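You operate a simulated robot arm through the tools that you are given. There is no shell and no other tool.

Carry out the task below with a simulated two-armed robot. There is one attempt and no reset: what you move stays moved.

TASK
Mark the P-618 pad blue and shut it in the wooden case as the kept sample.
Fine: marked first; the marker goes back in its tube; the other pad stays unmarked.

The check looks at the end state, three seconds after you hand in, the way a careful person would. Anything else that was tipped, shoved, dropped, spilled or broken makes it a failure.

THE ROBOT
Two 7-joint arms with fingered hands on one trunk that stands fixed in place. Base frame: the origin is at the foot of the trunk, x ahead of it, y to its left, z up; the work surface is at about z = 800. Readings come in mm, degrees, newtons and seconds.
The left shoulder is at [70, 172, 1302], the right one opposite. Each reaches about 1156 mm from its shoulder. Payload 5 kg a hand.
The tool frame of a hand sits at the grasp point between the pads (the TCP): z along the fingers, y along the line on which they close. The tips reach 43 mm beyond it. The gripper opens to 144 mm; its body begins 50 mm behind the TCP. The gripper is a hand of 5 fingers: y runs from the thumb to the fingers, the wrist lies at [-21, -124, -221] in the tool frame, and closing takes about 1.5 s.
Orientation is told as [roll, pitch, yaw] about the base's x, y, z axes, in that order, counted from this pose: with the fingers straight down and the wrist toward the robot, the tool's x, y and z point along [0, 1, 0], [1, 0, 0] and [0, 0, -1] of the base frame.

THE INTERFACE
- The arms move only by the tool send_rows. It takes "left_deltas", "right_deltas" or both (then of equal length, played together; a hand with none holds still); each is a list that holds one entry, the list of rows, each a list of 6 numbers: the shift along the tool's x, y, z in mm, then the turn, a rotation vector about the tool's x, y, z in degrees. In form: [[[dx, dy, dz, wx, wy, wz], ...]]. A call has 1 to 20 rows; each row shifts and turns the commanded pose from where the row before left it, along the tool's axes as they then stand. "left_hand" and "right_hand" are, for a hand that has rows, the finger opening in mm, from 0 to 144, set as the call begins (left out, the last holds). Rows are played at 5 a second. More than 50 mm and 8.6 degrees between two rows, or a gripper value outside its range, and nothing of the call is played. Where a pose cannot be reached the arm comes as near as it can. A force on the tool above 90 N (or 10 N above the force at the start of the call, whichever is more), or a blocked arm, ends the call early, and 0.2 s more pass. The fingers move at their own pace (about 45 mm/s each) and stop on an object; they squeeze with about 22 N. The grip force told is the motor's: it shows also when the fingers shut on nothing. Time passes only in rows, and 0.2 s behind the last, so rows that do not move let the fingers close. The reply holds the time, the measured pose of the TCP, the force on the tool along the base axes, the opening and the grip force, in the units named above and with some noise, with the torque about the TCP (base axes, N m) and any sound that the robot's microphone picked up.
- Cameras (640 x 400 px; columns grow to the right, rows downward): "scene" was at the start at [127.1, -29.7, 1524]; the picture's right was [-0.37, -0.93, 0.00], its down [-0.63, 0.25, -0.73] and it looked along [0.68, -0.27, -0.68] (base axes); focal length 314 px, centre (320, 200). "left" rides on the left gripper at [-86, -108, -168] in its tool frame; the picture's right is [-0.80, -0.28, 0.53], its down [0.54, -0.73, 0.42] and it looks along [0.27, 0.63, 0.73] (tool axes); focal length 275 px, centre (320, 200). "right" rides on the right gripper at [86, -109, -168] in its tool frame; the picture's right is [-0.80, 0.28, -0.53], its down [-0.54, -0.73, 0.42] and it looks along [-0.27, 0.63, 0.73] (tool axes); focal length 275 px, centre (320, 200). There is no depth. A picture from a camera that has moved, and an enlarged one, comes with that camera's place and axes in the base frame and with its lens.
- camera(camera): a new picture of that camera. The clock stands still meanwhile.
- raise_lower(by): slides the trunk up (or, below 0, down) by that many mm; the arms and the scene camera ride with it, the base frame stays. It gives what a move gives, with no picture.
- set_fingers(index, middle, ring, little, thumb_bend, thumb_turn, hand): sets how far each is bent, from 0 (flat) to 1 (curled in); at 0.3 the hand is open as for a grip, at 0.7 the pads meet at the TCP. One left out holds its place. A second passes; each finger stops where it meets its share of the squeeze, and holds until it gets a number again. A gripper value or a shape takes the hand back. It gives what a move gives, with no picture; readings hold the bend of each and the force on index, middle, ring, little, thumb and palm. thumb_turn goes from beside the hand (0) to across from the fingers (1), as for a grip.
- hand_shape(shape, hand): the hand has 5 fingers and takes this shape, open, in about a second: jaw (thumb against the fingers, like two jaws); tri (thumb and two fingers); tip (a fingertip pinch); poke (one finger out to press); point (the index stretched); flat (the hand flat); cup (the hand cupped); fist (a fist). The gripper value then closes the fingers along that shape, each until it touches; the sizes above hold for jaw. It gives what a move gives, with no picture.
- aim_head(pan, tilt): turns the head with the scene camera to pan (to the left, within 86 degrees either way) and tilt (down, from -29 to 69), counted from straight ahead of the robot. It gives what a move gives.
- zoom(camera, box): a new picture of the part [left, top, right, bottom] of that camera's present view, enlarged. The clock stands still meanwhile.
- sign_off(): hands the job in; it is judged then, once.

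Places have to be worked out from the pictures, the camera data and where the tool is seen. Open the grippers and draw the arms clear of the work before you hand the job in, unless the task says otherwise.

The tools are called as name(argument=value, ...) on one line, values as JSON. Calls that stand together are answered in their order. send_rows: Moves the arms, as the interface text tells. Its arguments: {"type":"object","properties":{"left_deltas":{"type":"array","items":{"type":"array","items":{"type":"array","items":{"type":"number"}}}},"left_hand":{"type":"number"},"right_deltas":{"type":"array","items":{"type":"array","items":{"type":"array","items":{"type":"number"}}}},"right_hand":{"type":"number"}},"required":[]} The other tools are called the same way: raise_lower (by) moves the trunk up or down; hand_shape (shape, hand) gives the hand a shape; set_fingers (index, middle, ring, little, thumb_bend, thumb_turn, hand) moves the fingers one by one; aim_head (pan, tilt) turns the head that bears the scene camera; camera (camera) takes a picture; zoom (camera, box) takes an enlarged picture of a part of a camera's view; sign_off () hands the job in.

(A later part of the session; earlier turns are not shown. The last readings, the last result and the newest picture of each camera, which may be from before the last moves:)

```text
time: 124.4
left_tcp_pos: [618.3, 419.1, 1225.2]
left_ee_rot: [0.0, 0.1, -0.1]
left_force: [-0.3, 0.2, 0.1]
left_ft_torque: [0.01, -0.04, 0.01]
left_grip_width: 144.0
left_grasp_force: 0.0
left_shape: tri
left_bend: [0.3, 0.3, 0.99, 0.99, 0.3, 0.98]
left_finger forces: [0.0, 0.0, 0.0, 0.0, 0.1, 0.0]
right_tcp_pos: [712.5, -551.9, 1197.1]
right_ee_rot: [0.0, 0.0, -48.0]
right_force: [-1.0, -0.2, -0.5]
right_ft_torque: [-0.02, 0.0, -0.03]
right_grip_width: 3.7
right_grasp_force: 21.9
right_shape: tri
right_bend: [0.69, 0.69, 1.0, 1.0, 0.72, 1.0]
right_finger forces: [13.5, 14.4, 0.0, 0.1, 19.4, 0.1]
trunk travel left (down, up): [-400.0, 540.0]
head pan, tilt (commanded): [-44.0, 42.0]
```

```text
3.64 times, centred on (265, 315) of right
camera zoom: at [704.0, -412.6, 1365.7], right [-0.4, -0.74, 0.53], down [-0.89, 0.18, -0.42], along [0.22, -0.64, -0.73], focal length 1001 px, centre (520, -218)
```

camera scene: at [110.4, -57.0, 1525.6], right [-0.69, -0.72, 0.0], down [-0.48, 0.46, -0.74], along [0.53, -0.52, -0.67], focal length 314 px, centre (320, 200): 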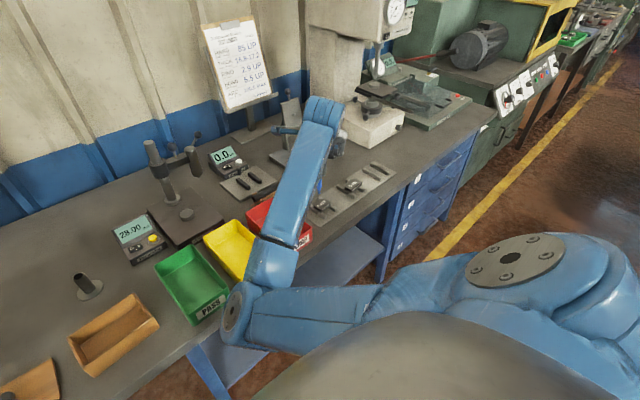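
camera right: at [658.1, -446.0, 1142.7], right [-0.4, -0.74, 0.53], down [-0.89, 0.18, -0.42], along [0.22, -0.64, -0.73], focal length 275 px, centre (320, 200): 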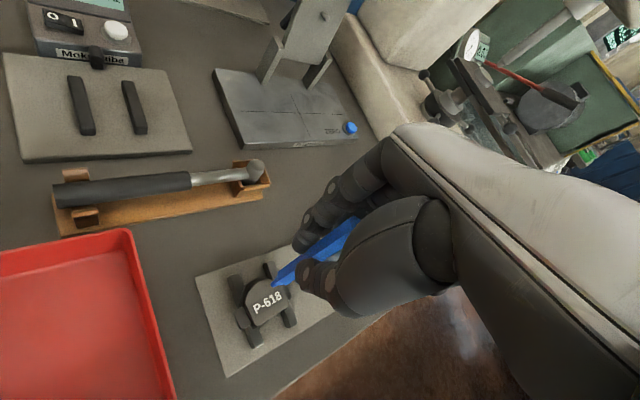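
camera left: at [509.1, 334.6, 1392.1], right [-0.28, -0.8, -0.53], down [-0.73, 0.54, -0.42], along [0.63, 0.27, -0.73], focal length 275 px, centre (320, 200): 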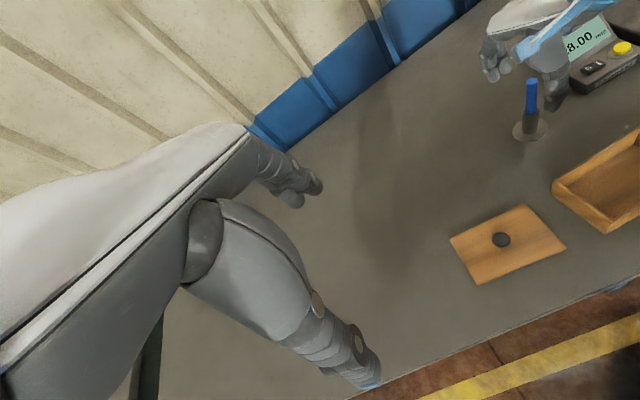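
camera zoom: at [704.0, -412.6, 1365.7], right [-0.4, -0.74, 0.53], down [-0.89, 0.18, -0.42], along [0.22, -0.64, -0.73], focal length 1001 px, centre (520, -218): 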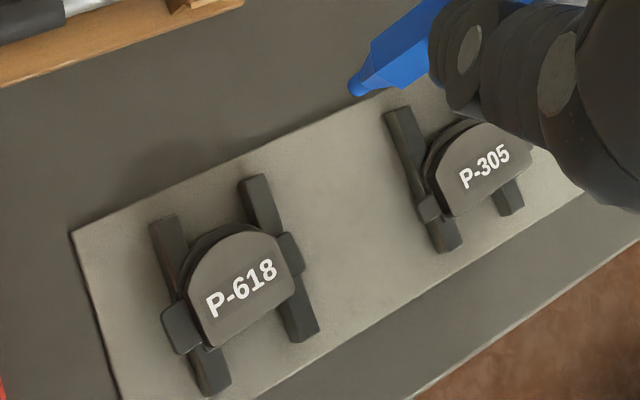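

The face is clean, no blue anywhere. I take a close look at the marker itself to see whether it has a cap or which end writes.

camera(camera="scene")

zoom(camera="scene", box=[270, 20, 340, 130])

zoom(camera="right", box=[260, 200, 380, 310])

```text
taken
camera scene: at [109.7, -56.8, 1525.7], right [-0.69, -0.72, 0.0], down [-0.48, 0.46, -0.74], along [0.53, -0.52, -0.67], focal length 314 px, centre (320, 200)
```

scene: 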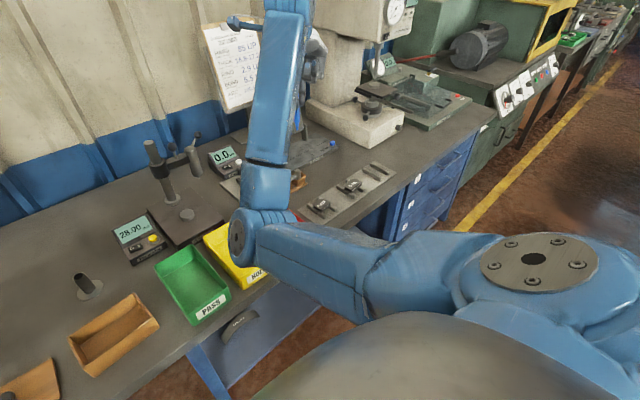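

```text
3.64 times, centred on (305, 75) of scene
camera zoom: at [109.7, -56.8, 1525.7], right [-0.69, -0.72, 0.0], down [-0.48, 0.46, -0.74], along [0.53, -0.52, -0.67], focal length 1141 px, centre (374, 654)
```

zoom: 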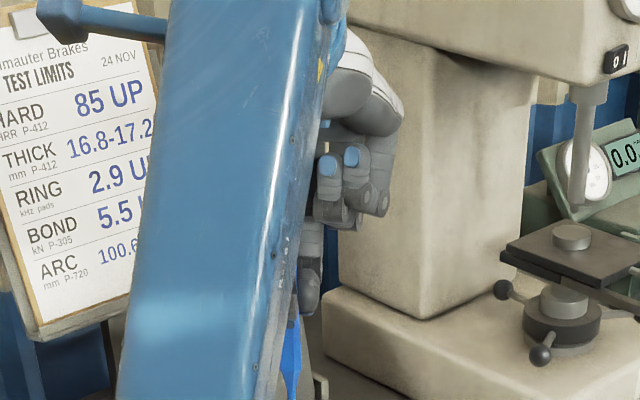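

```text
3.64 times, centred on (320, 255) of right
camera zoom: at [704.0, -412.6, 1365.7], right [-0.4, -0.74, 0.53], down [-0.89, 0.18, -0.42], along [0.22, -0.64, -0.73], focal length 1001 px, centre (320, 0)
```

zoom: 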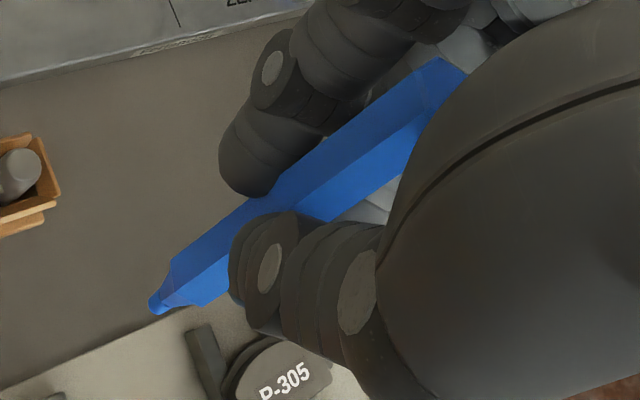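

The marker has no cap; the rounded nib writes. The side force needed to slide is large compared with how softly the marker is held, so I'll use a very light contact and stroke along the closing direction (tool y), where the grip is stiffer. First I return above the start point.

send_rows(right_deltas=[[[-25, -8.4, 0, 0, 0, 0], [-25, -8.4, 0, 0, 0, 0], [0, 0, 40, 0, 0, 0], [0, 0, 40, 0, 0, 0], [0, 0, 40, 0, 0, 0], [0, 0, 40, 0, 0, 0], [0, 0, 40, 0, 0, 0], [0, 0, 40, 0, 0, 0], [0, 0, 12, 0, 0, 0], [0, 0, 0, 0, 0, 0], [0, 0, 0, 0, 0, 0]]])

zoom(camera="right", box=[215, 220, 345, 340])

```text
time: 126.8
left_tcp_pos: [616.8, 419.8, 1224.6]
left_ee_rot: [0.0, 0.1, 0.0]
left_force: [0.6, 0.7, -0.1]
left_ft_torque: [0.01, 0.0, -0.05]
left_grip_width: 144.0
left_grasp_force: 0.0
left_shape: tri
left_bend: [0.3, 0.3, 0.99, 0.99, 0.3, 0.98]
left_finger forces: [0.0, 0.0, 0.0, 0.0, 0.1, 0.0]
right_tcp_pos: [664.4, -572.6, 942.9]
right_ee_rot: [0.1, 0.0, -48.0]
right_force: [-0.4, -0.7, 0.5]
right_ft_torque: [-0.01, 0.03, -0.03]
right_grip_width: 3.7
right_grasp_force: 21.9
right_shape: tri
right_bend: [0.69, 0.69, 1.0, 1.0, 0.72, 1.0]
right_finger forces: [13.7, 14.5, 0.0, 0.0, 19.2, 0.0]
trunk travel left (down, up): [-400.0, 540.0]
head pan, tilt (commanded): [-44.0, 42.0]
```

```text
3.33 times, centred on (280, 280) of right
camera zoom: at [655.0, -433.7, 1112.1], right [-0.4, -0.74, 0.53], down [-0.89, 0.18, -0.42], along [0.22, -0.64, -0.73], focal length 918 px, centre (453, -67)
```

zoom: 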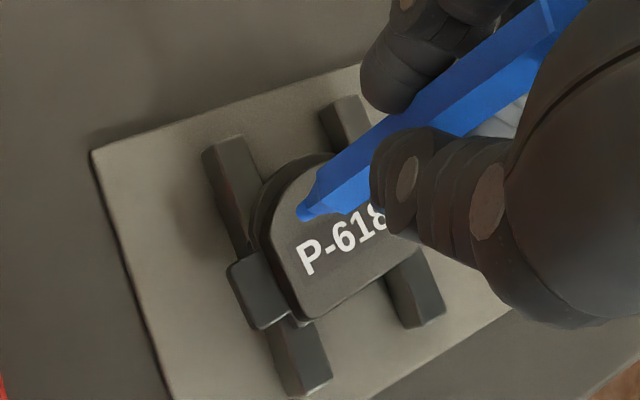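

The tip is above the +y part of the face. I lower carefully to find first contact.

send_rows(right_deltas=[[[0, 0, 2.2, 0, 0, 0], [0, 0, 0, 0, 0, 0]]])

send_rows(right_deltas=[[[0, 0, 0.8, 0, 0, 0], [0, 0, 0, 0, 0, 0]]])

send_rows(right_deltas=[[[0, 0, 0.5, 0, 0, 0], [0, 0, 0, 0, 0, 0]]])

```text
time: 127.4
left_tcp_pos: [617.7, 420.6, 1225.4]
left_ee_rot: [0.0, 0.0, 0.0]
left_force: [-0.3, -0.9, 0.3]
left_ft_torque: [0.0, 0.01, -0.02]
left_grip_width: 143.9
left_grasp_force: 0.1
left_shape: tri
left_bend: [0.3, 0.3, 0.99, 0.99, 0.3, 0.98]
left_finger forces: [0.1, 0.0, 0.0, 0.0, 0.1, 0.0]
right_tcp_pos: [663.0, -572.0, 941.7]
right_ee_rot: [0.0, -0.1, -47.9]
right_force: [-0.2, 0.0, 0.5]
right_ft_torque: [-0.04, -0.01, -0.02]
right_grip_width: 3.8
right_grasp_force: 22.1
right_shape: tri
right_bend: [0.69, 0.69, 1.0, 1.0, 0.72, 1.0]
right_finger forces: [13.6, 14.5, 0.1, 0.0, 19.2, 0.0]
trunk travel left (down, up): [-400.0, 540.0]
head pan, tilt (commanded): [-44.0, 42.0]
```

```text
time: 128.0
left_tcp_pos: [617.3, 419.7, 1225.0]
left_ee_rot: [-0.1, 0.1, 0.1]
left_force: [-0.1, -0.6, 0.0]
left_ft_torque: [-0.01, -0.01, 0.0]
left_grip_width: 143.8
left_grasp_force: 0.1
left_shape: tri
left_bend: [0.3, 0.3, 0.99, 0.99, 0.3, 0.98]
left_finger forces: [0.1, 0.1, 0.1, 0.0, 0.0, 0.1]
right_tcp_pos: [664.8, -573.4, 940.9]
right_ee_rot: [0.0, 0.0, -48.0]
right_force: [0.7, 1.0, -0.6]
right_ft_torque: [-0.01, 0.01, 0.01]
right_grip_width: 3.8
right_grasp_force: 21.4
right_shape: tri
right_bend: [0.69, 0.69, 1.0, 1.0, 0.72, 1.0]
right_finger forces: [13.5, 14.5, 0.1, 0.1, 19.1, 0.0]
trunk travel left (down, up): [-400.0, 540.0]
head pan, tilt (commanded): [-44.0, 42.0]
```

```text
time: 128.6
left_tcp_pos: [617.3, 420.6, 1224.9]
left_ee_rot: [0.0, 0.0, -0.1]
left_force: [0.9, -0.4, 0.9]
left_ft_torque: [-0.03, 0.02, 0.01]
left_grip_width: 143.7
left_grasp_force: 0.0
left_shape: tri
left_bend: [0.3, 0.3, 0.99, 0.99, 0.3, 0.98]
left_finger forces: [0.0, 0.1, 0.0, 0.1, 0.0, 0.0]
right_tcp_pos: [664.5, -573.5, 941.5]
right_ee_rot: [0.0, 0.0, -48.0]
right_force: [1.1, 0.6, -0.8]
right_ft_torque: [-0.02, -0.03, 0.01]
right_grip_width: 3.7
right_grasp_force: 22.0
right_shape: tri
right_bend: [0.69, 0.69, 1.0, 1.0, 0.72, 1.0]
right_finger forces: [13.6, 14.5, 0.0, 0.0, 19.2, 0.1]
trunk travel left (down, up): [-400.0, 540.0]
head pan, tilt (commanded): [-44.0, 42.0]
```

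Not yet in contact. I begin the landing stroke along tool y with slow descent.

send_rows(right_deltas=[[[0, 1.5, 0.3, 0, 0, 0], [0, 1.5, 0.3, 0, 0, 0], [0, 1.5, 0.3, 0, 0, 0]]])

send_rows(right_deltas=[[[0, 1.5, 0.2, 0, 0, 0], [0, 1.5, 0.2, 0, 0, 0], [0, 1.5, 0.2, 0, 0, 0]]])

send_rows(right_deltas=[[[0, 1.5, 0.1, 0, 0, 0], [0, 1.5, 0.1, 0, 0, 0], [0, 1.5, 0.1, 0, 0, 0]]])

zoom(camera="right", box=[215, 220, 345, 340])

```text
time: 129.4
left_tcp_pos: [618.2, 420.0, 1225.7]
left_ee_rot: [-0.1, 0.0, 0.0]
left_force: [0.0, -0.3, 0.2]
left_ft_torque: [0.01, 0.03, 0.0]
left_grip_width: 144.2
left_grasp_force: 0.0
left_shape: tri
left_bend: [0.3, 0.3, 0.99, 0.99, 0.3, 0.98]
left_finger forces: [0.0, 0.0, 0.1, 0.1, 0.0, 0.1]
right_tcp_pos: [667.4, -576.2, 941.1]
right_ee_rot: [0.0, -0.1, -47.8]
right_force: [-0.4, 0.4, -0.5]
right_ft_torque: [0.0, 0.01, 0.0]
right_grip_width: 4.0
right_grasp_force: 21.4
right_shape: tri
right_bend: [0.69, 0.69, 1.0, 1.0, 0.72, 1.0]
right_finger forces: [13.6, 14.6, 0.0, 0.0, 19.2, 0.1]
trunk travel left (down, up): [-400.0, 540.0]
head pan, tilt (commanded): [-44.0, 42.0]
```

```text
time: 130.2
left_tcp_pos: [617.7, 421.0, 1226.1]
left_ee_rot: [0.0, 0.0, 0.0]
left_force: [0.3, -0.5, -0.8]
left_ft_torque: [0.02, 0.01, 0.01]
left_grip_width: 144.0
left_grasp_force: 0.1
left_shape: tri
left_bend: [0.3, 0.3, 0.99, 0.99, 0.3, 0.98]
left_finger forces: [0.0, 0.0, 0.0, 0.0, 0.0, 0.0]
right_tcp_pos: [671.9, -580.0, 940.3]
right_ee_rot: [0.0, 0.1, -47.8]
right_force: [-1.3, -0.4, -0.1]
right_ft_torque: [-0.02, -0.02, -0.05]
right_grip_width: 3.7
right_grasp_force: 22.0
right_shape: tri
right_bend: [0.69, 0.69, 1.0, 1.0, 0.72, 1.0]
right_finger forces: [13.6, 14.5, 0.0, 0.1, 19.1, 0.1]
trunk travel left (down, up): [-400.0, 540.0]
head pan, tilt (commanded): [-44.0, 42.0]
```

```text
time: 131.0
left_tcp_pos: [617.7, 420.6, 1224.7]
left_ee_rot: [0.0, 0.0, 0.0]
left_force: [0.7, 0.2, -0.7]
left_ft_torque: [-0.01, 0.01, 0.0]
left_grip_width: 143.9
left_grasp_force: 0.0
left_shape: tri
left_bend: [0.3, 0.3, 0.99, 0.99, 0.3, 0.98]
left_finger forces: [0.1, 0.1, 0.0, 0.0, 0.0, 0.1]
right_tcp_pos: [673.3, -581.8, 938.6]
right_ee_rot: [-0.1, 0.0, -48.0]
right_force: [-0.8, -0.2, 0.3]
right_ft_torque: [0.03, 0.0, 0.01]
right_grip_width: 3.9
right_grasp_force: 21.7
right_shape: tri
right_bend: [0.69, 0.69, 1.0, 1.0, 0.72, 1.0]
right_finger forces: [13.7, 14.4, 0.1, 0.0, 19.2, 0.0]
trunk travel left (down, up): [-400.0, 540.0]
head pan, tilt (commanded): [-44.0, 42.0]
```

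```text
3.33 times, centred on (280, 280) of right
camera zoom: at [664.8, -443.4, 1108.3], right [-0.4, -0.74, 0.53], down [-0.89, 0.18, -0.42], along [0.22, -0.64, -0.73], focal length 918 px, centre (453, -67)
```

zoom: 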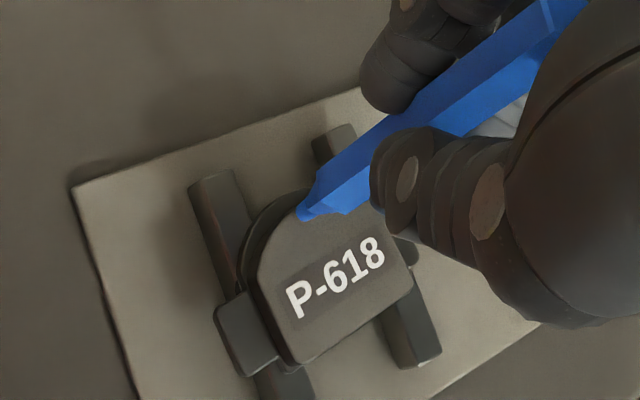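

I'm at the back edge, close to contact. I stroke back along -tool y with slow descent.

send_rows(right_deltas=[[[0, -1.5, 0.4, 0, 0, 0], [0, -1.5, 0.3, 0, 0, 0]]])

send_rows(right_deltas=[[[0, -1.5, 0.2, 0, 0, 0], [0, -1.5, 0.2, 0, 0, 0]]])

send_rows(right_deltas=[[[0, -1.5, 0, 0, 0, 0], [0, -1.5, 0, 0, 0, 0]]])

zoom(camera="right", box=[215, 220, 345, 340])

```text
time: 131.6
left_tcp_pos: [618.0, 419.5, 1225.3]
left_ee_rot: [0.0, 0.0, 0.0]
left_force: [0.0, 0.6, 1.0]
left_ft_torque: [-0.01, 0.02, 0.0]
left_grip_width: 143.9
left_grasp_force: 0.0
left_shape: tri
left_bend: [0.3, 0.3, 0.99, 0.99, 0.3, 0.98]
left_finger forces: [0.0, 0.0, 0.0, 0.0, 0.0, 0.1]
right_tcp_pos: [671.8, -579.8, 939.2]
right_ee_rot: [0.0, 0.0, -48.0]
right_force: [-0.2, 0.5, -0.8]
right_ft_torque: [0.01, 0.0, 0.0]
right_grip_width: 3.8
right_grasp_force: 22.7
right_shape: tri
right_bend: [0.69, 0.69, 1.0, 1.0, 0.72, 1.0]
right_finger forces: [13.6, 14.5, 0.0, 0.0, 19.2, 0.1]
trunk travel left (down, up): [-400.0, 540.0]
head pan, tilt (commanded): [-44.0, 42.0]
```

```text
time: 132.2
left_tcp_pos: [617.3, 420.3, 1225.8]
left_ee_rot: [0.0, 0.0, 0.1]
left_force: [-0.5, -0.5, -0.4]
left_ft_torque: [-0.01, 0.01, 0.02]
left_grip_width: 143.7
left_grasp_force: 0.0
left_shape: tri
left_bend: [0.3, 0.3, 0.99, 0.99, 0.3, 0.98]
left_finger forces: [0.0, 0.0, 0.1, 0.1, 0.0, 0.0]
right_tcp_pos: [669.7, -576.5, 938.6]
right_ee_rot: [-0.1, 0.0, -48.0]
right_force: [0.1, -0.3, 0.1]
right_ft_torque: [-0.02, -0.02, -0.03]
right_grip_width: 3.8
right_grasp_force: 21.7
right_shape: tri
right_bend: [0.69, 0.69, 1.0, 1.0, 0.72, 1.0]
right_finger forces: [13.7, 14.6, 0.1, 0.0, 19.3, 0.0]
trunk travel left (down, up): [-400.0, 540.0]
head pan, tilt (commanded): [-44.0, 42.0]
```

```text
time: 132.8
left_tcp_pos: [617.4, 419.6, 1225.8]
left_ee_rot: [0.0, 0.0, 0.0]
left_force: [-0.3, -0.5, 0.6]
left_ft_torque: [0.02, 0.0, 0.0]
left_grip_width: 144.0
left_grasp_force: 0.1
left_shape: tri
left_bend: [0.3, 0.3, 0.99, 0.99, 0.3, 0.98]
left_finger forces: [0.0, 0.1, 0.0, 0.0, 0.0, 0.1]
right_tcp_pos: [668.2, -575.7, 939.5]
right_ee_rot: [0.0, 0.0, -48.0]
right_force: [0.0, -0.4, 1.3]
right_ft_torque: [-0.06, -0.06, 0.03]
right_grip_width: 3.5
right_grasp_force: 21.7
right_shape: tri
right_bend: [0.69, 0.69, 1.0, 1.0, 0.72, 1.0]
right_finger forces: [13.8, 14.6, 0.0, 0.0, 19.2, 0.1]
trunk travel left (down, up): [-400.0, 540.0]
head pan, tilt (commanded): [-44.0, 42.0]
```

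```text
3.33 times, centred on (280, 280) of right
camera zoom: at [658.8, -437.0, 1107.6], right [-0.4, -0.74, 0.53], down [-0.89, 0.18, -0.42], along [0.22, -0.64, -0.73], focal length 918 px, centre (453, -67)
```

zoom: 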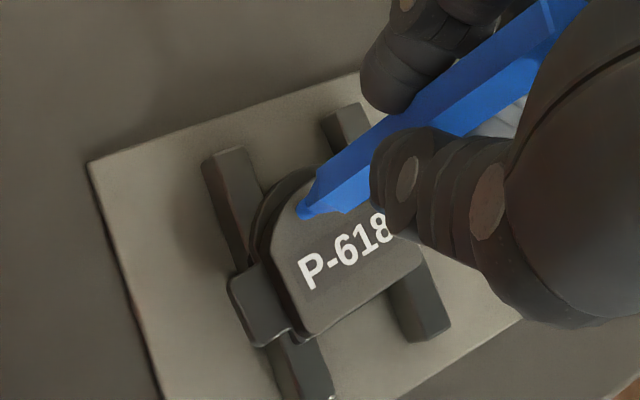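

Light contact (1.3 N). From here I stroke along base -y with tiny descents, reading force often.

send_rows(right_deltas=[[[-1.2, 1.34, 0.05, 0, 0, 0], [-1.2, 1.34, 0.05, 0, 0, 0], [-1.2, 1.34, 0.05, 0, 0, 0]]])

send_rows(right_deltas=[[[-1.2, 1.34, 0.1, 0, 0, 0], [-1.2, 1.34, 0.1, 0, 0, 0], [-1.2, 1.34, 0.1, 0, 0, 0]]])

send_rows(right_deltas=[[[-1.2, 1.34, 0.1, 0, 0, 0], [-1.2, 1.34, 0.1, 0, 0, 0], [-1.2, 1.34, 0.1, 0, 0, 0]]])

zoom(camera="right", box=[215, 220, 345, 340])

```text
time: 133.6
left_tcp_pos: [617.2, 419.7, 1224.2]
left_ee_rot: [0.0, 0.1, -0.1]
left_force: [-0.4, -0.3, -0.1]
left_ft_torque: [-0.01, -0.01, 0.01]
left_grip_width: 144.2
left_grasp_force: 0.0
left_shape: tri
left_bend: [0.3, 0.3, 0.99, 0.99, 0.3, 0.98]
left_finger forces: [0.1, 0.1, 0.0, 0.0, 0.0, 0.0]
right_tcp_pos: [667.6, -580.8, 939.0]
right_ee_rot: [0.0, 0.0, -48.0]
right_force: [0.3, 0.1, 2.4]
right_ft_torque: [0.07, 0.03, 0.0]
right_grip_width: 3.7
right_grasp_force: 21.5
right_shape: tri
right_bend: [0.68, 0.69, 1.0, 1.0, 0.72, 1.0]
right_finger forces: [14.0, 14.4, 0.0, 0.1, 20.3, 0.0]
trunk travel left (down, up): [-400.0, 540.0]
head pan, tilt (commanded): [-44.0, 42.0]
```

```text
time: 134.4
left_tcp_pos: [616.9, 420.4, 1224.9]
left_ee_rot: [0.0, -0.1, -0.1]
left_force: [-0.3, -1.2, 0.4]
left_ft_torque: [-0.04, 0.01, -0.02]
left_grip_width: 143.8
left_grasp_force: 0.1
left_shape: tri
left_bend: [0.3, 0.3, 0.99, 0.99, 0.3, 0.98]
left_finger forces: [0.0, 0.0, 0.0, 0.1, 0.1, 0.1]
right_tcp_pos: [667.3, -586.3, 938.7]
right_ee_rot: [0.1, 0.0, -47.9]
right_force: [1.5, 0.5, 2.2]
right_ft_torque: [0.13, 0.0, -0.01]
right_grip_width: 3.9
right_grasp_force: 21.9
right_shape: tri
right_bend: [0.68, 0.69, 1.0, 1.0, 0.72, 1.0]
right_finger forces: [14.3, 14.4, 0.1, 0.1, 20.6, 0.0]
trunk travel left (down, up): [-400.0, 540.0]
head pan, tilt (commanded): [-44.0, 42.0]
```

```text
time: 135.2
left_tcp_pos: [616.9, 419.9, 1225.8]
left_ee_rot: [0.0, -0.1, 0.0]
left_force: [-0.2, -0.3, -0.2]
left_ft_torque: [0.02, -0.01, -0.01]
left_grip_width: 143.8
left_grasp_force: 0.0
left_shape: tri
left_bend: [0.3, 0.3, 0.99, 0.99, 0.3, 0.98]
left_finger forces: [0.1, 0.1, 0.1, 0.0, 0.0, 0.0]
right_tcp_pos: [666.7, -590.9, 938.9]
right_ee_rot: [0.0, 0.0, -48.0]
right_force: [-0.6, 0.3, 2.8]
right_ft_torque: [0.13, -0.01, 0.02]
right_grip_width: 3.6
right_grasp_force: 22.2
right_shape: tri
right_bend: [0.68, 0.69, 1.0, 1.0, 0.72, 1.0]
right_finger forces: [14.3, 14.4, 0.0, 0.0, 20.4, 0.0]
trunk travel left (down, up): [-400.0, 540.0]
head pan, tilt (commanded): [-44.0, 42.0]
```

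```text
3.33 times, centred on (280, 280) of right
camera zoom: at [658.6, -452.6, 1107.2], right [-0.4, -0.74, 0.53], down [-0.89, 0.18, -0.42], along [0.22, -0.64, -0.73], focal length 918 px, centre (453, -67)
```

zoom: 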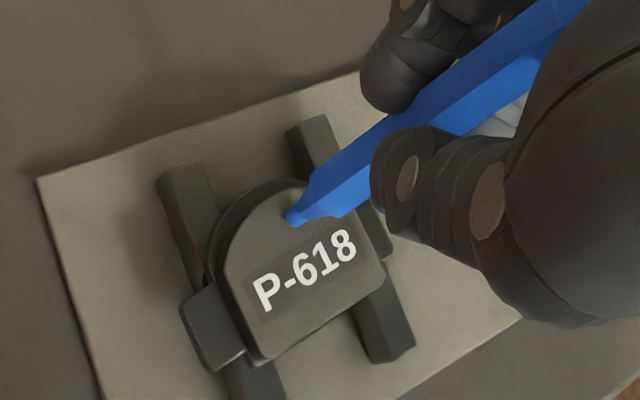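

Now the tip slides at about 2.5 N, yet no line shows. I try a longer stationary press here: ~6 N held for 4 seconds.

send_rows(right_deltas=[[[0, 0, 0.7, 0, 0, 0], [0, 0, 0, 0, 0, 0], [0, 0, 0, 0, 0, 0], [0, 0, 0, 0, 0, 0], [0, 0, 0, 0, 0, 0], [0, 0, 0, 0, 0, 0], [0, 0, 0, 0, 0, 0], [0, 0, 0, 0, 0, 0], [0, 0, 0, 0, 0, 0], [0, 0, 0, 0, 0, 0], [0, 0, 0, 0, 0, 0], [0, 0, 0, 0, 0, 0], [0, 0, 0, 0, 0, 0], [0, 0, 0, 0, 0, 0], [0, 0, 0, 0, 0, 0], [0, 0, 0, 0, 0, 0], [0, 0, 0, 0, 0, 0], [0, 0, 0, 0, 0, 0], [0, 0, 0, 0, 0, 0], [0, 0, 0, 0, 0, 0]]])

zoom(camera="right", box=[235, 240, 325, 320])

```text
time: 139.4
left_tcp_pos: [617.6, 421.5, 1224.7]
left_ee_rot: [0.0, 0.0, -0.1]
left_force: [-0.5, 0.4, -0.5]
left_ft_torque: [-0.01, 0.02, 0.01]
left_grip_width: 143.5
left_grasp_force: 0.1
left_shape: tri
left_bend: [0.3, 0.3, 0.99, 0.99, 0.3, 0.98]
left_finger forces: [0.1, 0.0, 0.0, 0.1, 0.0, 0.0]
right_tcp_pos: [666.7, -592.0, 937.9]
right_ee_rot: [-0.1, 0.0, -48.0]
right_force: [-0.4, -0.1, 5.7]
right_ft_torque: [0.05, -0.01, -0.01]
right_grip_width: 4.0
right_grasp_force: 22.1
right_shape: tri
right_bend: [0.68, 0.69, 1.0, 1.0, 0.72, 1.0]
right_finger forces: [14.5, 14.7, 0.0, 0.1, 21.0, 0.0]
trunk travel left (down, up): [-400.0, 540.0]
head pan, tilt (commanded): [-44.0, 42.0]
```

```text
5.00 times, centred on (280, 280) of right
camera zoom: at [658.9, -452.3, 1106.9], right [-0.4, -0.74, 0.53], down [-0.89, 0.18, -0.42], along [0.22, -0.64, -0.73], focal length 1376 px, centre (520, -200)
```

zoom: 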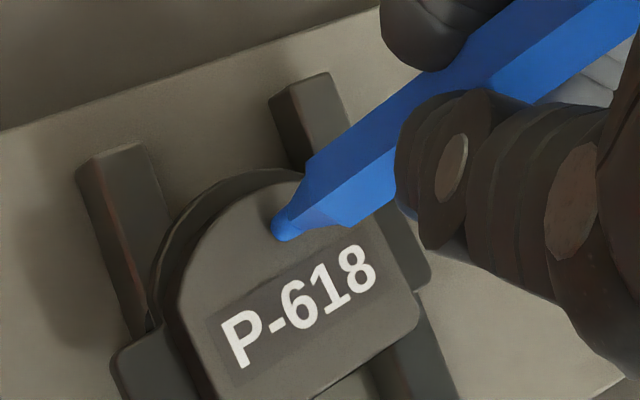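

Nothing yet. I'll do longer sliding strokes: ease to ~3 N and sweep 24 mm toward +y, checking force in pieces.

send_rows(right_deltas=[[[1.34, -1.49, -0.3, 0, 0, 0], [1.34, -1.49, -0.1, 0, 0, 0], [1.34, -1.49, 0, 0, 0, 0], [1.34, -1.49, 0, 0, 0, 0], [1.34, -1.49, 0, 0, 0, 0]]])

send_rows(right_deltas=[[[1.34, -1.49, 0, 0, 0, 0], [1.34, -1.49, 0, 0, 0, 0], [1.34, -1.49, 0, 0, 0, 0], [1.34, -1.49, 0, 0, 0, 0]]])

zoom(camera="right", box=[235, 240, 325, 320])

```text
time: 140.6
left_tcp_pos: [617.1, 421.7, 1226.2]
left_ee_rot: [-0.1, 0.0, 0.1]
left_force: [0.2, -0.1, -0.7]
left_ft_torque: [0.0, -0.02, -0.01]
left_grip_width: 144.3
left_grasp_force: 0.1
left_shape: tri
left_bend: [0.3, 0.3, 0.99, 0.99, 0.3, 0.98]
left_finger forces: [0.0, 0.0, 0.0, 0.0, 0.0, 0.1]
right_tcp_pos: [666.6, -580.9, 938.4]
right_ee_rot: [-0.1, 0.1, -48.0]
right_force: [0.5, -3.4, 7.7]
right_ft_torque: [-0.26, -0.02, 0.0]
right_grip_width: 4.0
right_grasp_force: 22.3
right_shape: tri
right_bend: [0.68, 0.69, 1.0, 1.0, 0.72, 1.0]
right_finger forces: [15.0, 19.2, 0.1, 0.0, 20.5, 0.0]
trunk travel left (down, up): [-400.0, 540.0]
head pan, tilt (commanded): [-44.0, 42.0]
```

```text
time: 141.6
left_tcp_pos: [616.5, 420.6, 1224.9]
left_ee_rot: [0.0, -0.1, 0.0]
left_force: [-0.1, 0.4, 0.3]
left_ft_torque: [0.0, -0.01, 0.0]
left_grip_width: 143.9
left_grasp_force: 0.0
left_shape: tri
left_bend: [0.3, 0.3, 0.99, 0.99, 0.3, 0.98]
left_finger forces: [0.0, 0.0, 0.1, 0.1, 0.0, 0.0]
right_tcp_pos: [665.6, -573.9, 938.3]
right_ee_rot: [0.0, 0.0, -48.0]
right_force: [0.3, -1.9, 4.6]
right_ft_torque: [-0.19, 0.06, 0.0]
right_grip_width: 3.5
right_grasp_force: 21.8
right_shape: tri
right_bend: [0.68, 0.69, 1.0, 1.0, 0.72, 1.0]
right_finger forces: [15.4, 18.6, 0.1, 0.1, 20.1, 0.1]
trunk travel left (down, up): [-400.0, 540.0]
head pan, tilt (commanded): [-44.0, 42.0]
```

```text
5.00 times, centred on (280, 280) of right
camera zoom: at [658.6, -436.0, 1107.3], right [-0.4, -0.74, 0.53], down [-0.89, 0.18, -0.42], along [0.22, -0.64, -0.73], focal length 1376 px, centre (520, -200)
```

zoom: 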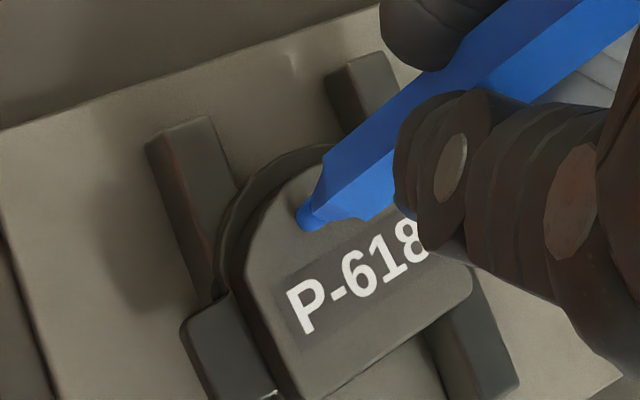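

The tip slid well this time (friction about 0.4). I lift off and view the full face again.

send_rows(right_deltas=[[[0, 0, -5, 0, 0, 0], [0, 0, -20, 0, 0, 0], [0, 0, -30, 0, 0, 0], [0, 0, -40, 0, 0, 0], [0, 0, -40, 0, 0, 0], [0, 0, -40, 0, 0, 0], [0, 0, -40, 0, 0, 0], [0, 0, -40, 0, 0, 0], [25, 15, 0, 0, 0, 0], [25, 15, 0, 0, 0, 0], [0, 0, 0, 0, 0, 0]]])

zoom(camera="scene", box=[305, 190, 345, 220])

zoom(camera="right", box=[200, 250, 330, 360])

```text
time: 144.0
left_tcp_pos: [616.7, 419.8, 1225.3]
left_ee_rot: [0.0, 0.0, 0.0]
left_force: [0.2, -0.8, 0.6]
left_ft_torque: [-0.03, -0.04, 0.03]
left_grip_width: 143.9
left_grasp_force: 0.1
left_shape: tri
left_bend: [0.3, 0.3, 0.99, 0.99, 0.3, 0.98]
left_finger forces: [0.0, 0.0, 0.1, 0.1, 0.0, 0.1]
right_tcp_pos: [724.4, -564.5, 1195.9]
right_ee_rot: [0.0, 0.0, -48.0]
right_force: [-0.4, -0.1, 0.4]
right_ft_torque: [-0.01, 0.02, -0.03]
right_grip_width: 3.6
right_grasp_force: 21.9
right_shape: tri
right_bend: [0.68, 0.69, 1.0, 1.0, 0.72, 1.0]
right_finger forces: [14.6, 15.2, 0.0, 0.0, 19.1, 0.1]
trunk travel left (down, up): [-400.0, 540.0]
head pan, tilt (commanded): [-44.0, 42.0]
```

```text
13.33 times, centred on (325, 205) of scene
camera zoom: at [109.7, -56.8, 1525.7], right [-0.69, -0.72, 0.0], down [-0.48, 0.46, -0.74], along [0.53, -0.52, -0.67], focal length 4184 px, centre (253, 133)
```

zoom: 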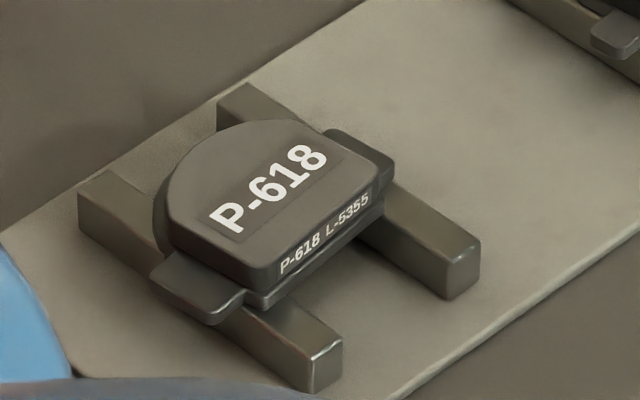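

```text
3.64 times, centred on (265, 305) of right
camera zoom: at [716.2, -424.9, 1363.5], right [-0.4, -0.74, 0.53], down [-0.89, 0.18, -0.42], along [0.22, -0.64, -0.73], focal length 1001 px, centre (520, -182)
```

zoom: 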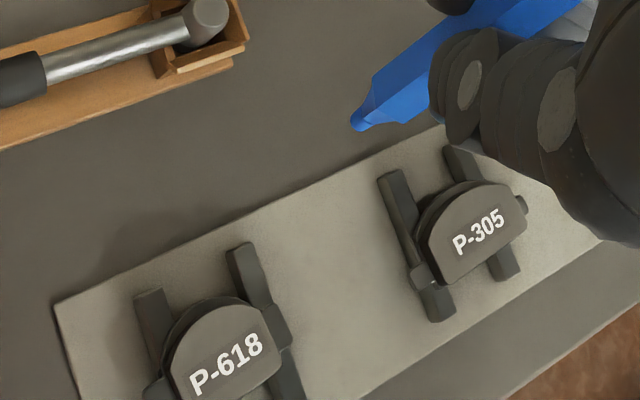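

No ink at all. I'll try one long, faster stroke across nearly the whole face (about 36 mm) at light pressure, in case a minimum stroke length is needed.

send_rows(right_deltas=[[[-23, -19.6, 0, 0, 0, 0], [-23, -19.6, 0, 0, 0, 0], [0, 0, 40, 0, 0, 0], [0, 0, 40, 0, 0, 0], [0, 0, 40, 0, 0, 0], [0, 0, 40, 0, 0, 0], [0, 0, 40, 0, 0, 0], [0, 0, 40, 0, 0, 0], [0, 0, 12, 0, 0, 0], [0, 0, 0, 0, 0, 0], [0, 0, 0, 0, 0, 0]]])

zoom(camera="right", box=[215, 220, 345, 340])

```text
time: 146.4
left_tcp_pos: [617.7, 419.6, 1225.3]
left_ee_rot: [0.0, 0.2, 0.0]
left_force: [0.3, 0.2, -1.1]
left_ft_torque: [0.01, 0.01, 0.0]
left_grip_width: 144.1
left_grasp_force: 0.1
left_shape: tri
left_bend: [0.3, 0.3, 0.99, 0.99, 0.3, 0.98]
left_finger forces: [0.1, 0.0, 0.0, 0.1, 0.0, 0.1]
right_tcp_pos: [663.9, -565.1, 941.9]
right_ee_rot: [0.0, 0.0, -48.0]
right_force: [0.7, 0.0, 0.0]
right_ft_torque: [0.01, -0.01, 0.01]
right_grip_width: 3.7
right_grasp_force: 21.8
right_shape: tri
right_bend: [0.68, 0.69, 1.0, 1.0, 0.72, 1.0]
right_finger forces: [14.7, 15.3, 0.0, 0.1, 18.9, 0.0]
trunk travel left (down, up): [-400.0, 540.0]
head pan, tilt (commanded): [-44.0, 42.0]
```

```text
3.33 times, centred on (280, 280) of right
camera zoom: at [655.2, -426.3, 1110.3], right [-0.4, -0.74, 0.53], down [-0.89, 0.18, -0.42], along [0.22, -0.64, -0.73], focal length 918 px, centre (453, -67)
```

zoom: 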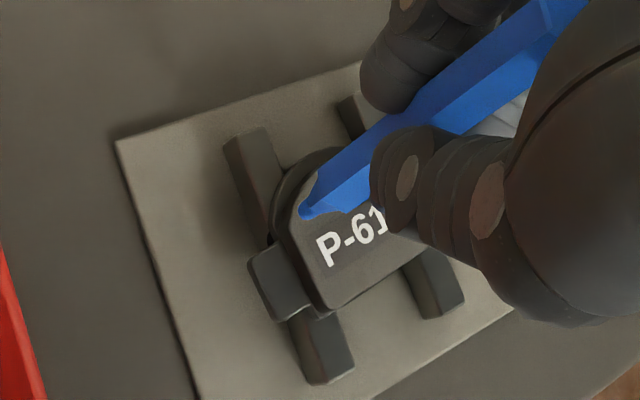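

The tip is at the +y edge of the face, ~3 mm above. I land while moving and stroke across toward -y.

send_rows(right_deltas=[[[0, 0, 2, 0, 0, 0], [-0.8, 0.9, 0.6, 0, 0, 0], [-1.2, 1.3, 0.5, 0, 0, 0]]])

send_rows(right_deltas=[[[-1.6, 1.78, 0.2, 0, 0, 0], [-1.6, 1.78, 0.2, 0, 0, 0], [-1.6, 1.78, 0.1, 0, 0, 0]]])

```text
time: 147.2
left_tcp_pos: [617.5, 419.8, 1225.9]
left_ee_rot: [0.0, -0.1, 0.0]
left_force: [0.4, 0.5, 0.8]
left_ft_torque: [0.01, -0.03, 0.03]
left_grip_width: 144.0
left_grasp_force: 0.0
left_shape: tri
left_bend: [0.3, 0.3, 0.99, 0.99, 0.3, 0.98]
left_finger forces: [0.1, 0.0, 0.1, 0.0, 0.0, 0.1]
right_tcp_pos: [665.0, -567.8, 938.5]
right_ee_rot: [0.0, 0.0, -48.1]
right_force: [0.5, 0.9, 1.9]
right_ft_torque: [0.03, -0.02, -0.02]
right_grip_width: 3.7
right_grasp_force: 22.2
right_shape: tri
right_bend: [0.68, 0.69, 1.0, 1.0, 0.72, 1.0]
right_finger forces: [14.6, 15.1, 0.1, 0.0, 19.4, 0.0]
trunk travel left (down, up): [-400.0, 540.0]
head pan, tilt (commanded): [-44.0, 42.0]
```

```text
time: 148.0
left_tcp_pos: [616.7, 420.9, 1224.9]
left_ee_rot: [0.0, 0.0, 0.0]
left_force: [-0.2, -1.3, 0.2]
left_ft_torque: [0.0, 0.01, 0.05]
left_grip_width: 144.0
left_grasp_force: 0.1
left_shape: tri
left_bend: [0.3, 0.3, 0.99, 0.99, 0.3, 0.98]
left_finger forces: [0.1, 0.1, 0.0, 0.0, 0.0, 0.1]
right_tcp_pos: [663.4, -573.2, 937.9]
right_ee_rot: [-0.1, 0.0, -47.9]
right_force: [0.8, 0.3, 4.7]
right_ft_torque: [0.11, -0.05, 0.0]
right_grip_width: 3.8
right_grasp_force: 22.3
right_shape: tri
right_bend: [0.68, 0.69, 1.0, 1.0, 0.72, 1.0]
right_finger forces: [15.9, 14.9, 0.1, 0.1, 21.0, 0.0]
trunk travel left (down, up): [-400.0, 540.0]
head pan, tilt (commanded): [-44.0, 42.0]
```

In contact at 4.7 N; I continue the sweep at nearly constant height.

send_rows(right_deltas=[[[-1.6, 1.78, 0, 0, 0, 0], [-1.6, 1.78, 0, 0, 0, 0], [-1.6, 1.78, 0, 0, 0, 0], [-1.6, 1.78, 0, 0, 0, 0]]])

send_rows(right_deltas=[[[-1.6, 1.78, 0, 0, 0, 0], [-1.6, 1.78, 0, 0, 0, 0], [-1.6, 1.78, 0, 0, 0, 0], [-1.6, 1.78, 0, 0, 0, 0]]])

zoom(camera="right", box=[215, 220, 345, 340])

```text
time: 149.0
left_tcp_pos: [617.3, 420.1, 1224.2]
left_ee_rot: [-0.1, 0.0, 0.0]
left_force: [-0.6, 0.4, 0.0]
left_ft_torque: [0.04, 0.02, 0.02]
left_grip_width: 143.7
left_grasp_force: 0.1
left_shape: tri
left_bend: [0.3, 0.3, 0.99, 0.99, 0.3, 0.98]
left_finger forces: [0.0, 0.1, 0.1, 0.0, 0.0, 0.0]
right_tcp_pos: [661.6, -585.6, 937.7]
right_ee_rot: [-0.1, -0.1, -48.0]
right_force: [0.4, 1.4, 3.9]
right_ft_torque: [0.16, 0.02, -0.02]
right_grip_width: 3.4
right_grasp_force: 22.3
right_shape: tri
right_bend: [0.68, 0.69, 1.0, 1.0, 0.73, 1.0]
right_finger forces: [15.8, 15.2, 0.0, 0.0, 21.4, 0.0]
trunk travel left (down, up): [-400.0, 540.0]
head pan, tilt (commanded): [-44.0, 42.0]
```

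```text
time: 150.0
left_tcp_pos: [617.4, 420.7, 1226.2]
left_ee_rot: [0.0, 0.0, 0.0]
left_force: [-0.6, -0.1, -0.1]
left_ft_torque: [-0.01, -0.01, -0.01]
left_grip_width: 143.8
left_grasp_force: 0.1
left_shape: tri
left_bend: [0.3, 0.3, 0.99, 0.99, 0.3, 0.98]
left_finger forces: [0.0, 0.0, 0.0, 0.0, 0.0, 0.0]
right_tcp_pos: [662.0, -594.1, 935.4]
right_ee_rot: [-0.1, -0.2, -48.0]
right_force: [0.4, 0.8, 6.6]
right_ft_torque: [0.27, -0.02, -0.04]
right_grip_width: 3.8
right_grasp_force: 21.9
right_shape: tri
right_bend: [0.68, 0.69, 1.0, 1.0, 0.73, 1.0]
right_finger forces: [16.3, 16.1, 0.0, 0.0, 23.7, 0.0]
trunk travel left (down, up): [-400.0, 540.0]
head pan, tilt (commanded): [-44.0, 42.0]
```

```text
3.33 times, centred on (280, 280) of right
camera zoom: at [654.2, -454.6, 1104.9], right [-0.4, -0.74, 0.53], down [-0.89, 0.18, -0.42], along [0.22, -0.64, -0.73], focal length 918 px, centre (453, -67)
```

zoom: 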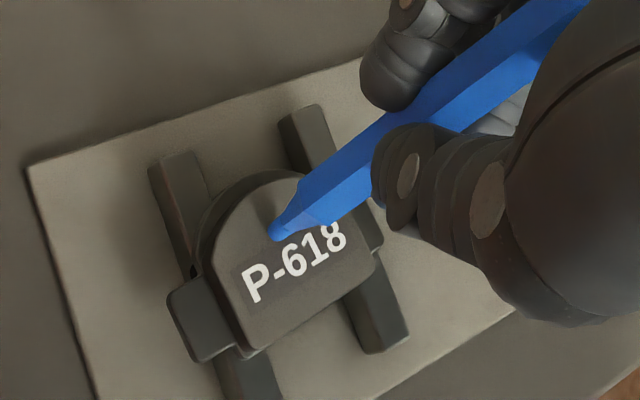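

No trail beside the tip even after this longer slide. I lift and check the face again from the head camera.

send_rows(right_deltas=[[[0, 0, -5, 0, 0, 0], [0, 0, -20, 0, 0, 0], [0, 0, -30, 0, 0, 0], [0, 0, -40, 0, 0, 0], [0, 0, -40, 0, 0, 0], [0, 0, -40, 0, 0, 0], [0, 0, -40, 0, 0, 0], [0, 0, -40, 0, 0, 0], [30, 0, 0, 0, 0, 0], [30, 0, 0, 0, 0, 0], [0, 0, 0, 0, 0, 0]]])

zoom(camera="scene", box=[305, 190, 345, 220])

zoom(camera="right", box=[180, 230, 380, 390])

```text
time: 152.4
left_tcp_pos: [616.7, 420.4, 1225.9]
left_ee_rot: [0.0, 0.0, 0.0]
left_force: [0.2, -0.4, 0.9]
left_ft_torque: [0.07, -0.02, 0.01]
left_grip_width: 143.7
left_grasp_force: 0.1
left_shape: tri
left_bend: [0.3, 0.3, 0.99, 0.99, 0.3, 0.98]
left_finger forces: [0.0, 0.0, 0.0, 0.1, 0.1, 0.0]
right_tcp_pos: [710.0, -556.4, 1192.5]
right_ee_rot: [0.0, 0.0, -48.1]
right_force: [-1.0, 0.5, -0.2]
right_ft_torque: [0.02, 0.0, 0.0]
right_grip_width: 3.7
right_grasp_force: 22.5
right_shape: tri
right_bend: [0.68, 0.69, 1.0, 1.0, 0.73, 1.0]
right_finger forces: [14.9, 15.5, 0.0, 0.0, 19.2, 0.0]
trunk travel left (down, up): [-400.0, 540.0]
head pan, tilt (commanded): [-44.0, 42.0]
```

```text
13.33 times, centred on (325, 205) of scene
camera zoom: at [109.7, -57.5, 1525.7], right [-0.69, -0.72, 0.0], down [-0.48, 0.47, -0.74], along [0.53, -0.52, -0.67], focal length 4184 px, centre (253, 133)
```

zoom: 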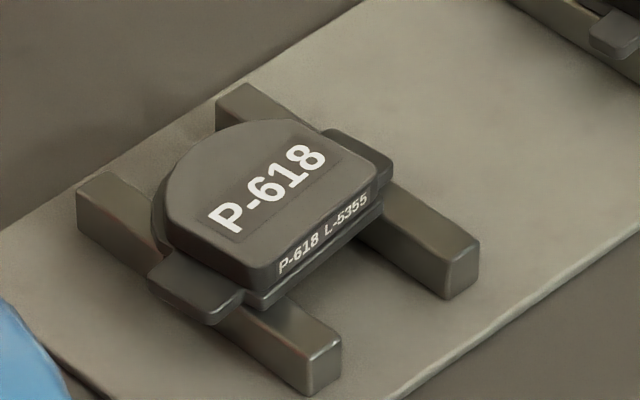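

```text
2.50 times, centred on (280, 310) of right
camera zoom: at [701.6, -417.0, 1360.6], right [-0.4, -0.74, 0.53], down [-0.89, 0.18, -0.42], along [0.22, -0.64, -0.73], focal length 688 px, centre (420, -75)
```

zoom: 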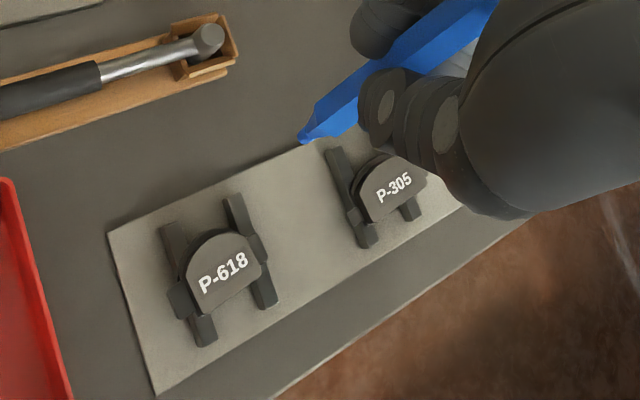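

Still unmarked. I look at the nib in the highest detail the hand camera offers.

zoom(camera="right", box=[255, 225, 315, 275])

zoom(camera="right", box=[300, 195, 370, 260])

zoom(camera="right", box=[215, 290, 275, 345])

```text
8.00 times, centred on (285, 250) of right
camera zoom: at [701.6, -417.0, 1360.6], right [-0.4, -0.74, 0.53], down [-0.89, 0.18, -0.42], along [0.22, -0.64, -0.73], focal length 2202 px, centre (600, -200)
```

zoom: 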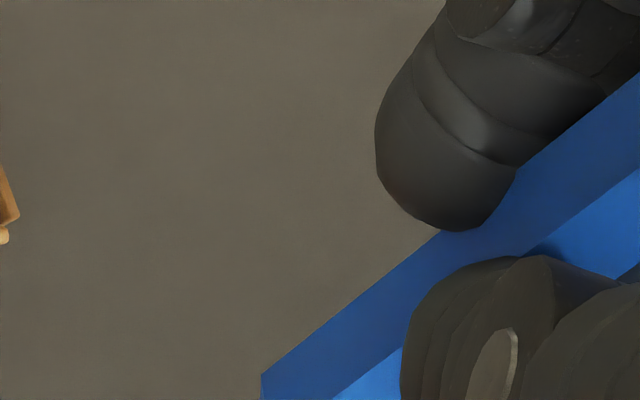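

```text
6.15 times, centred on (335, 228) of right
camera zoom: at [701.6, -417.0, 1360.6], right [-0.4, -0.74, 0.53], down [-0.89, 0.18, -0.42], along [0.22, -0.64, -0.73], focal length 1694 px, centre (228, 31)
```

zoom: 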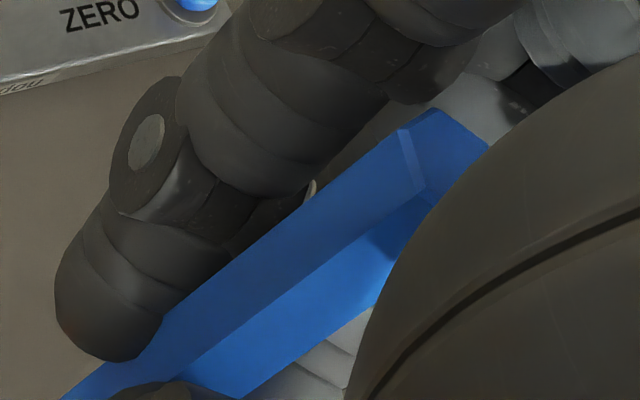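

```text
7.27 times, centred on (245, 318) of right
camera zoom: at [701.6, -417.0, 1360.6], right [-0.4, -0.74, 0.53], down [-0.89, 0.18, -0.42], along [0.22, -0.64, -0.73], focal length 2002 px, centre (866, -654)
```

zoom: 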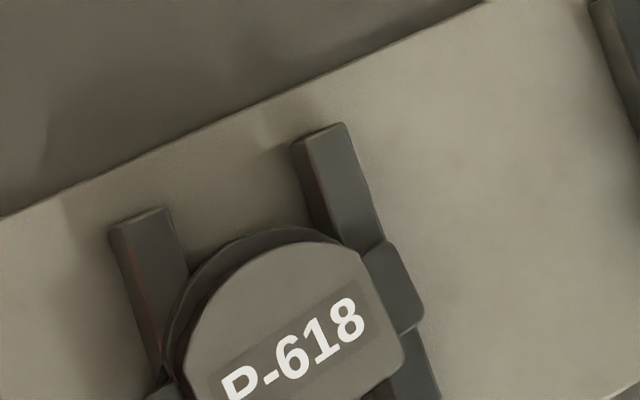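

I'll do a proper scribble: several back-and-forth strokes across the free area at a firmer pressure. First back to the start above the face.

send_rows(right_deltas=[[[-20.7, -9.5, 0, 0, 0, 0], [-20.7, -9.5, 0, 0, 0, 0], [0, 0, 40, 0, 0, 0], [0, 0, 40, 0, 0, 0], [0, 0, 40, 0, 0, 0], [0, 0, 40, 0, 0, 0], [0, 0, 40, 0, 0, 0], [0, 0, 40, 0, 0, 0], [0, 0, 11, 0, 0, 0], [0, 0, 0, 0, 0, 0], [0, 0, 0, 0, 0, 0]]])

send_rows(right_deltas=[[[0, 0, 1.5, 0, 0, 0], [0, 0, 1, 0, 0, 0], [0, 0, 0, 0, 0, 0]]])

```text
time: 154.8
left_tcp_pos: [617.7, 419.6, 1224.8]
left_ee_rot: [0.0, 0.0, 0.0]
left_force: [0.7, 0.1, 0.3]
left_ft_torque: [-0.01, -0.04, 0.03]
left_grip_width: 143.9
left_grasp_force: 0.0
left_shape: tri
left_bend: [0.3, 0.3, 0.99, 0.99, 0.3, 0.98]
left_finger forces: [0.0, 0.0, 0.0, 0.0, 0.1, 0.0]
right_tcp_pos: [665.4, -567.3, 940.4]
right_ee_rot: [0.0, 0.0, -48.0]
right_force: [0.7, -0.4, -0.2]
right_ft_torque: [-0.01, -0.03, 0.01]
right_grip_width: 3.3
right_grasp_force: 22.3
right_shape: tri
right_bend: [0.68, 0.69, 1.0, 1.0, 0.73, 1.0]
right_finger forces: [14.9, 15.6, 0.0, 0.1, 18.9, 0.1]
trunk travel left (down, up): [-400.0, 540.0]
head pan, tilt (commanded): [-44.0, 42.0]
```

```text
time: 155.6
left_tcp_pos: [617.5, 419.7, 1224.8]
left_ee_rot: [0.0, -0.1, 0.0]
left_force: [-0.5, 0.6, -0.1]
left_ft_torque: [0.0, 0.0, -0.02]
left_grip_width: 144.1
left_grasp_force: 0.1
left_shape: tri
left_bend: [0.3, 0.3, 0.99, 0.99, 0.3, 0.98]
left_finger forces: [0.1, 0.0, 0.0, 0.0, 0.0, 0.1]
right_tcp_pos: [665.5, -568.9, 937.9]
right_ee_rot: [0.1, 0.0, -47.9]
right_force: [-0.4, -0.7, 0.3]
right_ft_torque: [0.01, -0.03, -0.02]
right_grip_width: 3.9
right_grasp_force: 22.5
right_shape: tri
right_bend: [0.68, 0.69, 1.0, 1.0, 0.73, 1.0]
right_finger forces: [14.9, 15.7, 0.0, 0.0, 19.1, 0.0]
trunk travel left (down, up): [-400.0, 540.0]
head pan, tilt (commanded): [-44.0, 42.0]
```

At the threshold of contact. I run the scribble: 10 rows of 3 mm toward -y while pressing down a bit more.

send_rows(right_deltas=[[[-2, 2.23, 0.4, 0, 0, 0], [-2, 2.23, 0.3, 0, 0, 0], [-2, 2.23, 0.2, 0, 0, 0], [-2, 2.23, 0.1, 0, 0, 0], [-2, 2.23, 0.1, 0, 0, 0]]])

send_rows(right_deltas=[[[-2, 2.23, 0, 0, 0, 0], [-2, 2.23, 0, 0, 0, 0], [-2, 2.23, 0, 0, 0, 0], [-2, 2.23, 0, 0, 0, 0], [-2, 2.23, 0, 0, 0, 0]]])

zoom(camera="right", box=[215, 220, 345, 340])

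```text
time: 156.8
left_tcp_pos: [617.0, 419.2, 1225.0]
left_ee_rot: [-0.1, 0.0, 0.0]
left_force: [0.7, -0.5, -0.4]
left_ft_torque: [-0.02, -0.04, 0.0]
left_grip_width: 144.0
left_grasp_force: 0.1
left_shape: tri
left_bend: [0.3, 0.3, 0.99, 0.99, 0.3, 0.98]
left_finger forces: [0.0, 0.1, 0.0, 0.0, 0.0, 0.0]
right_tcp_pos: [666.8, -581.7, 937.4]
right_ee_rot: [0.0, 0.0, -48.1]
right_force: [-0.3, 1.4, 2.5]
right_ft_torque: [0.07, 0.02, -0.03]
right_grip_width: 3.6
right_grasp_force: 21.9
right_shape: tri
right_bend: [0.68, 0.69, 1.0, 1.0, 0.73, 1.0]
right_finger forces: [15.3, 15.8, 0.1, 0.1, 20.3, 0.0]
trunk travel left (down, up): [-400.0, 540.0]
head pan, tilt (commanded): [-44.0, 42.0]
```

```text
time: 158.0
left_tcp_pos: [618.6, 420.1, 1224.9]
left_ee_rot: [0.0, 0.0, 0.0]
left_force: [0.1, 0.0, -0.3]
left_ft_torque: [0.0, -0.04, 0.03]
left_grip_width: 143.5
left_grasp_force: 0.1
left_shape: tri
left_bend: [0.3, 0.3, 0.99, 0.99, 0.3, 0.98]
left_finger forces: [0.0, 0.0, 0.1, 0.0, 0.1, 0.0]
right_tcp_pos: [663.6, -598.0, 937.5]
right_ee_rot: [0.0, 0.0, -47.9]
right_force: [0.3, 1.0, 2.8]
right_ft_torque: [0.13, 0.05, 0.02]
right_grip_width: 3.8
right_grasp_force: 22.2
right_shape: tri
right_bend: [0.68, 0.69, 1.0, 1.0, 0.73, 1.0]
right_finger forces: [15.7, 16.0, 0.0, 0.0, 20.7, 0.0]
trunk travel left (down, up): [-400.0, 540.0]
head pan, tilt (commanded): [-44.0, 42.0]
```

```text
3.33 times, centred on (280, 280) of right
camera zoom: at [655.7, -458.6, 1106.2], right [-0.4, -0.74, 0.53], down [-0.89, 0.18, -0.42], along [0.22, -0.64, -0.73], focal length 918 px, centre (453, -67)
```

zoom: 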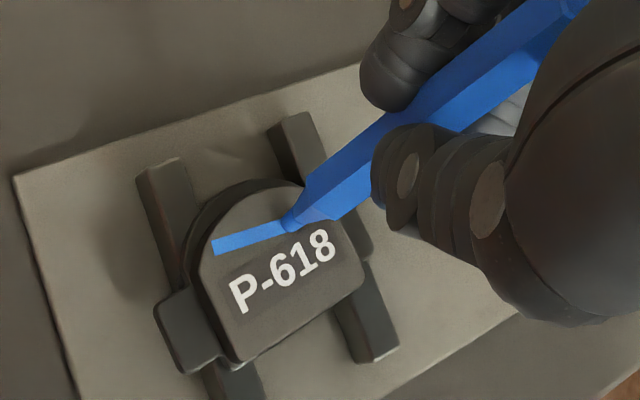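

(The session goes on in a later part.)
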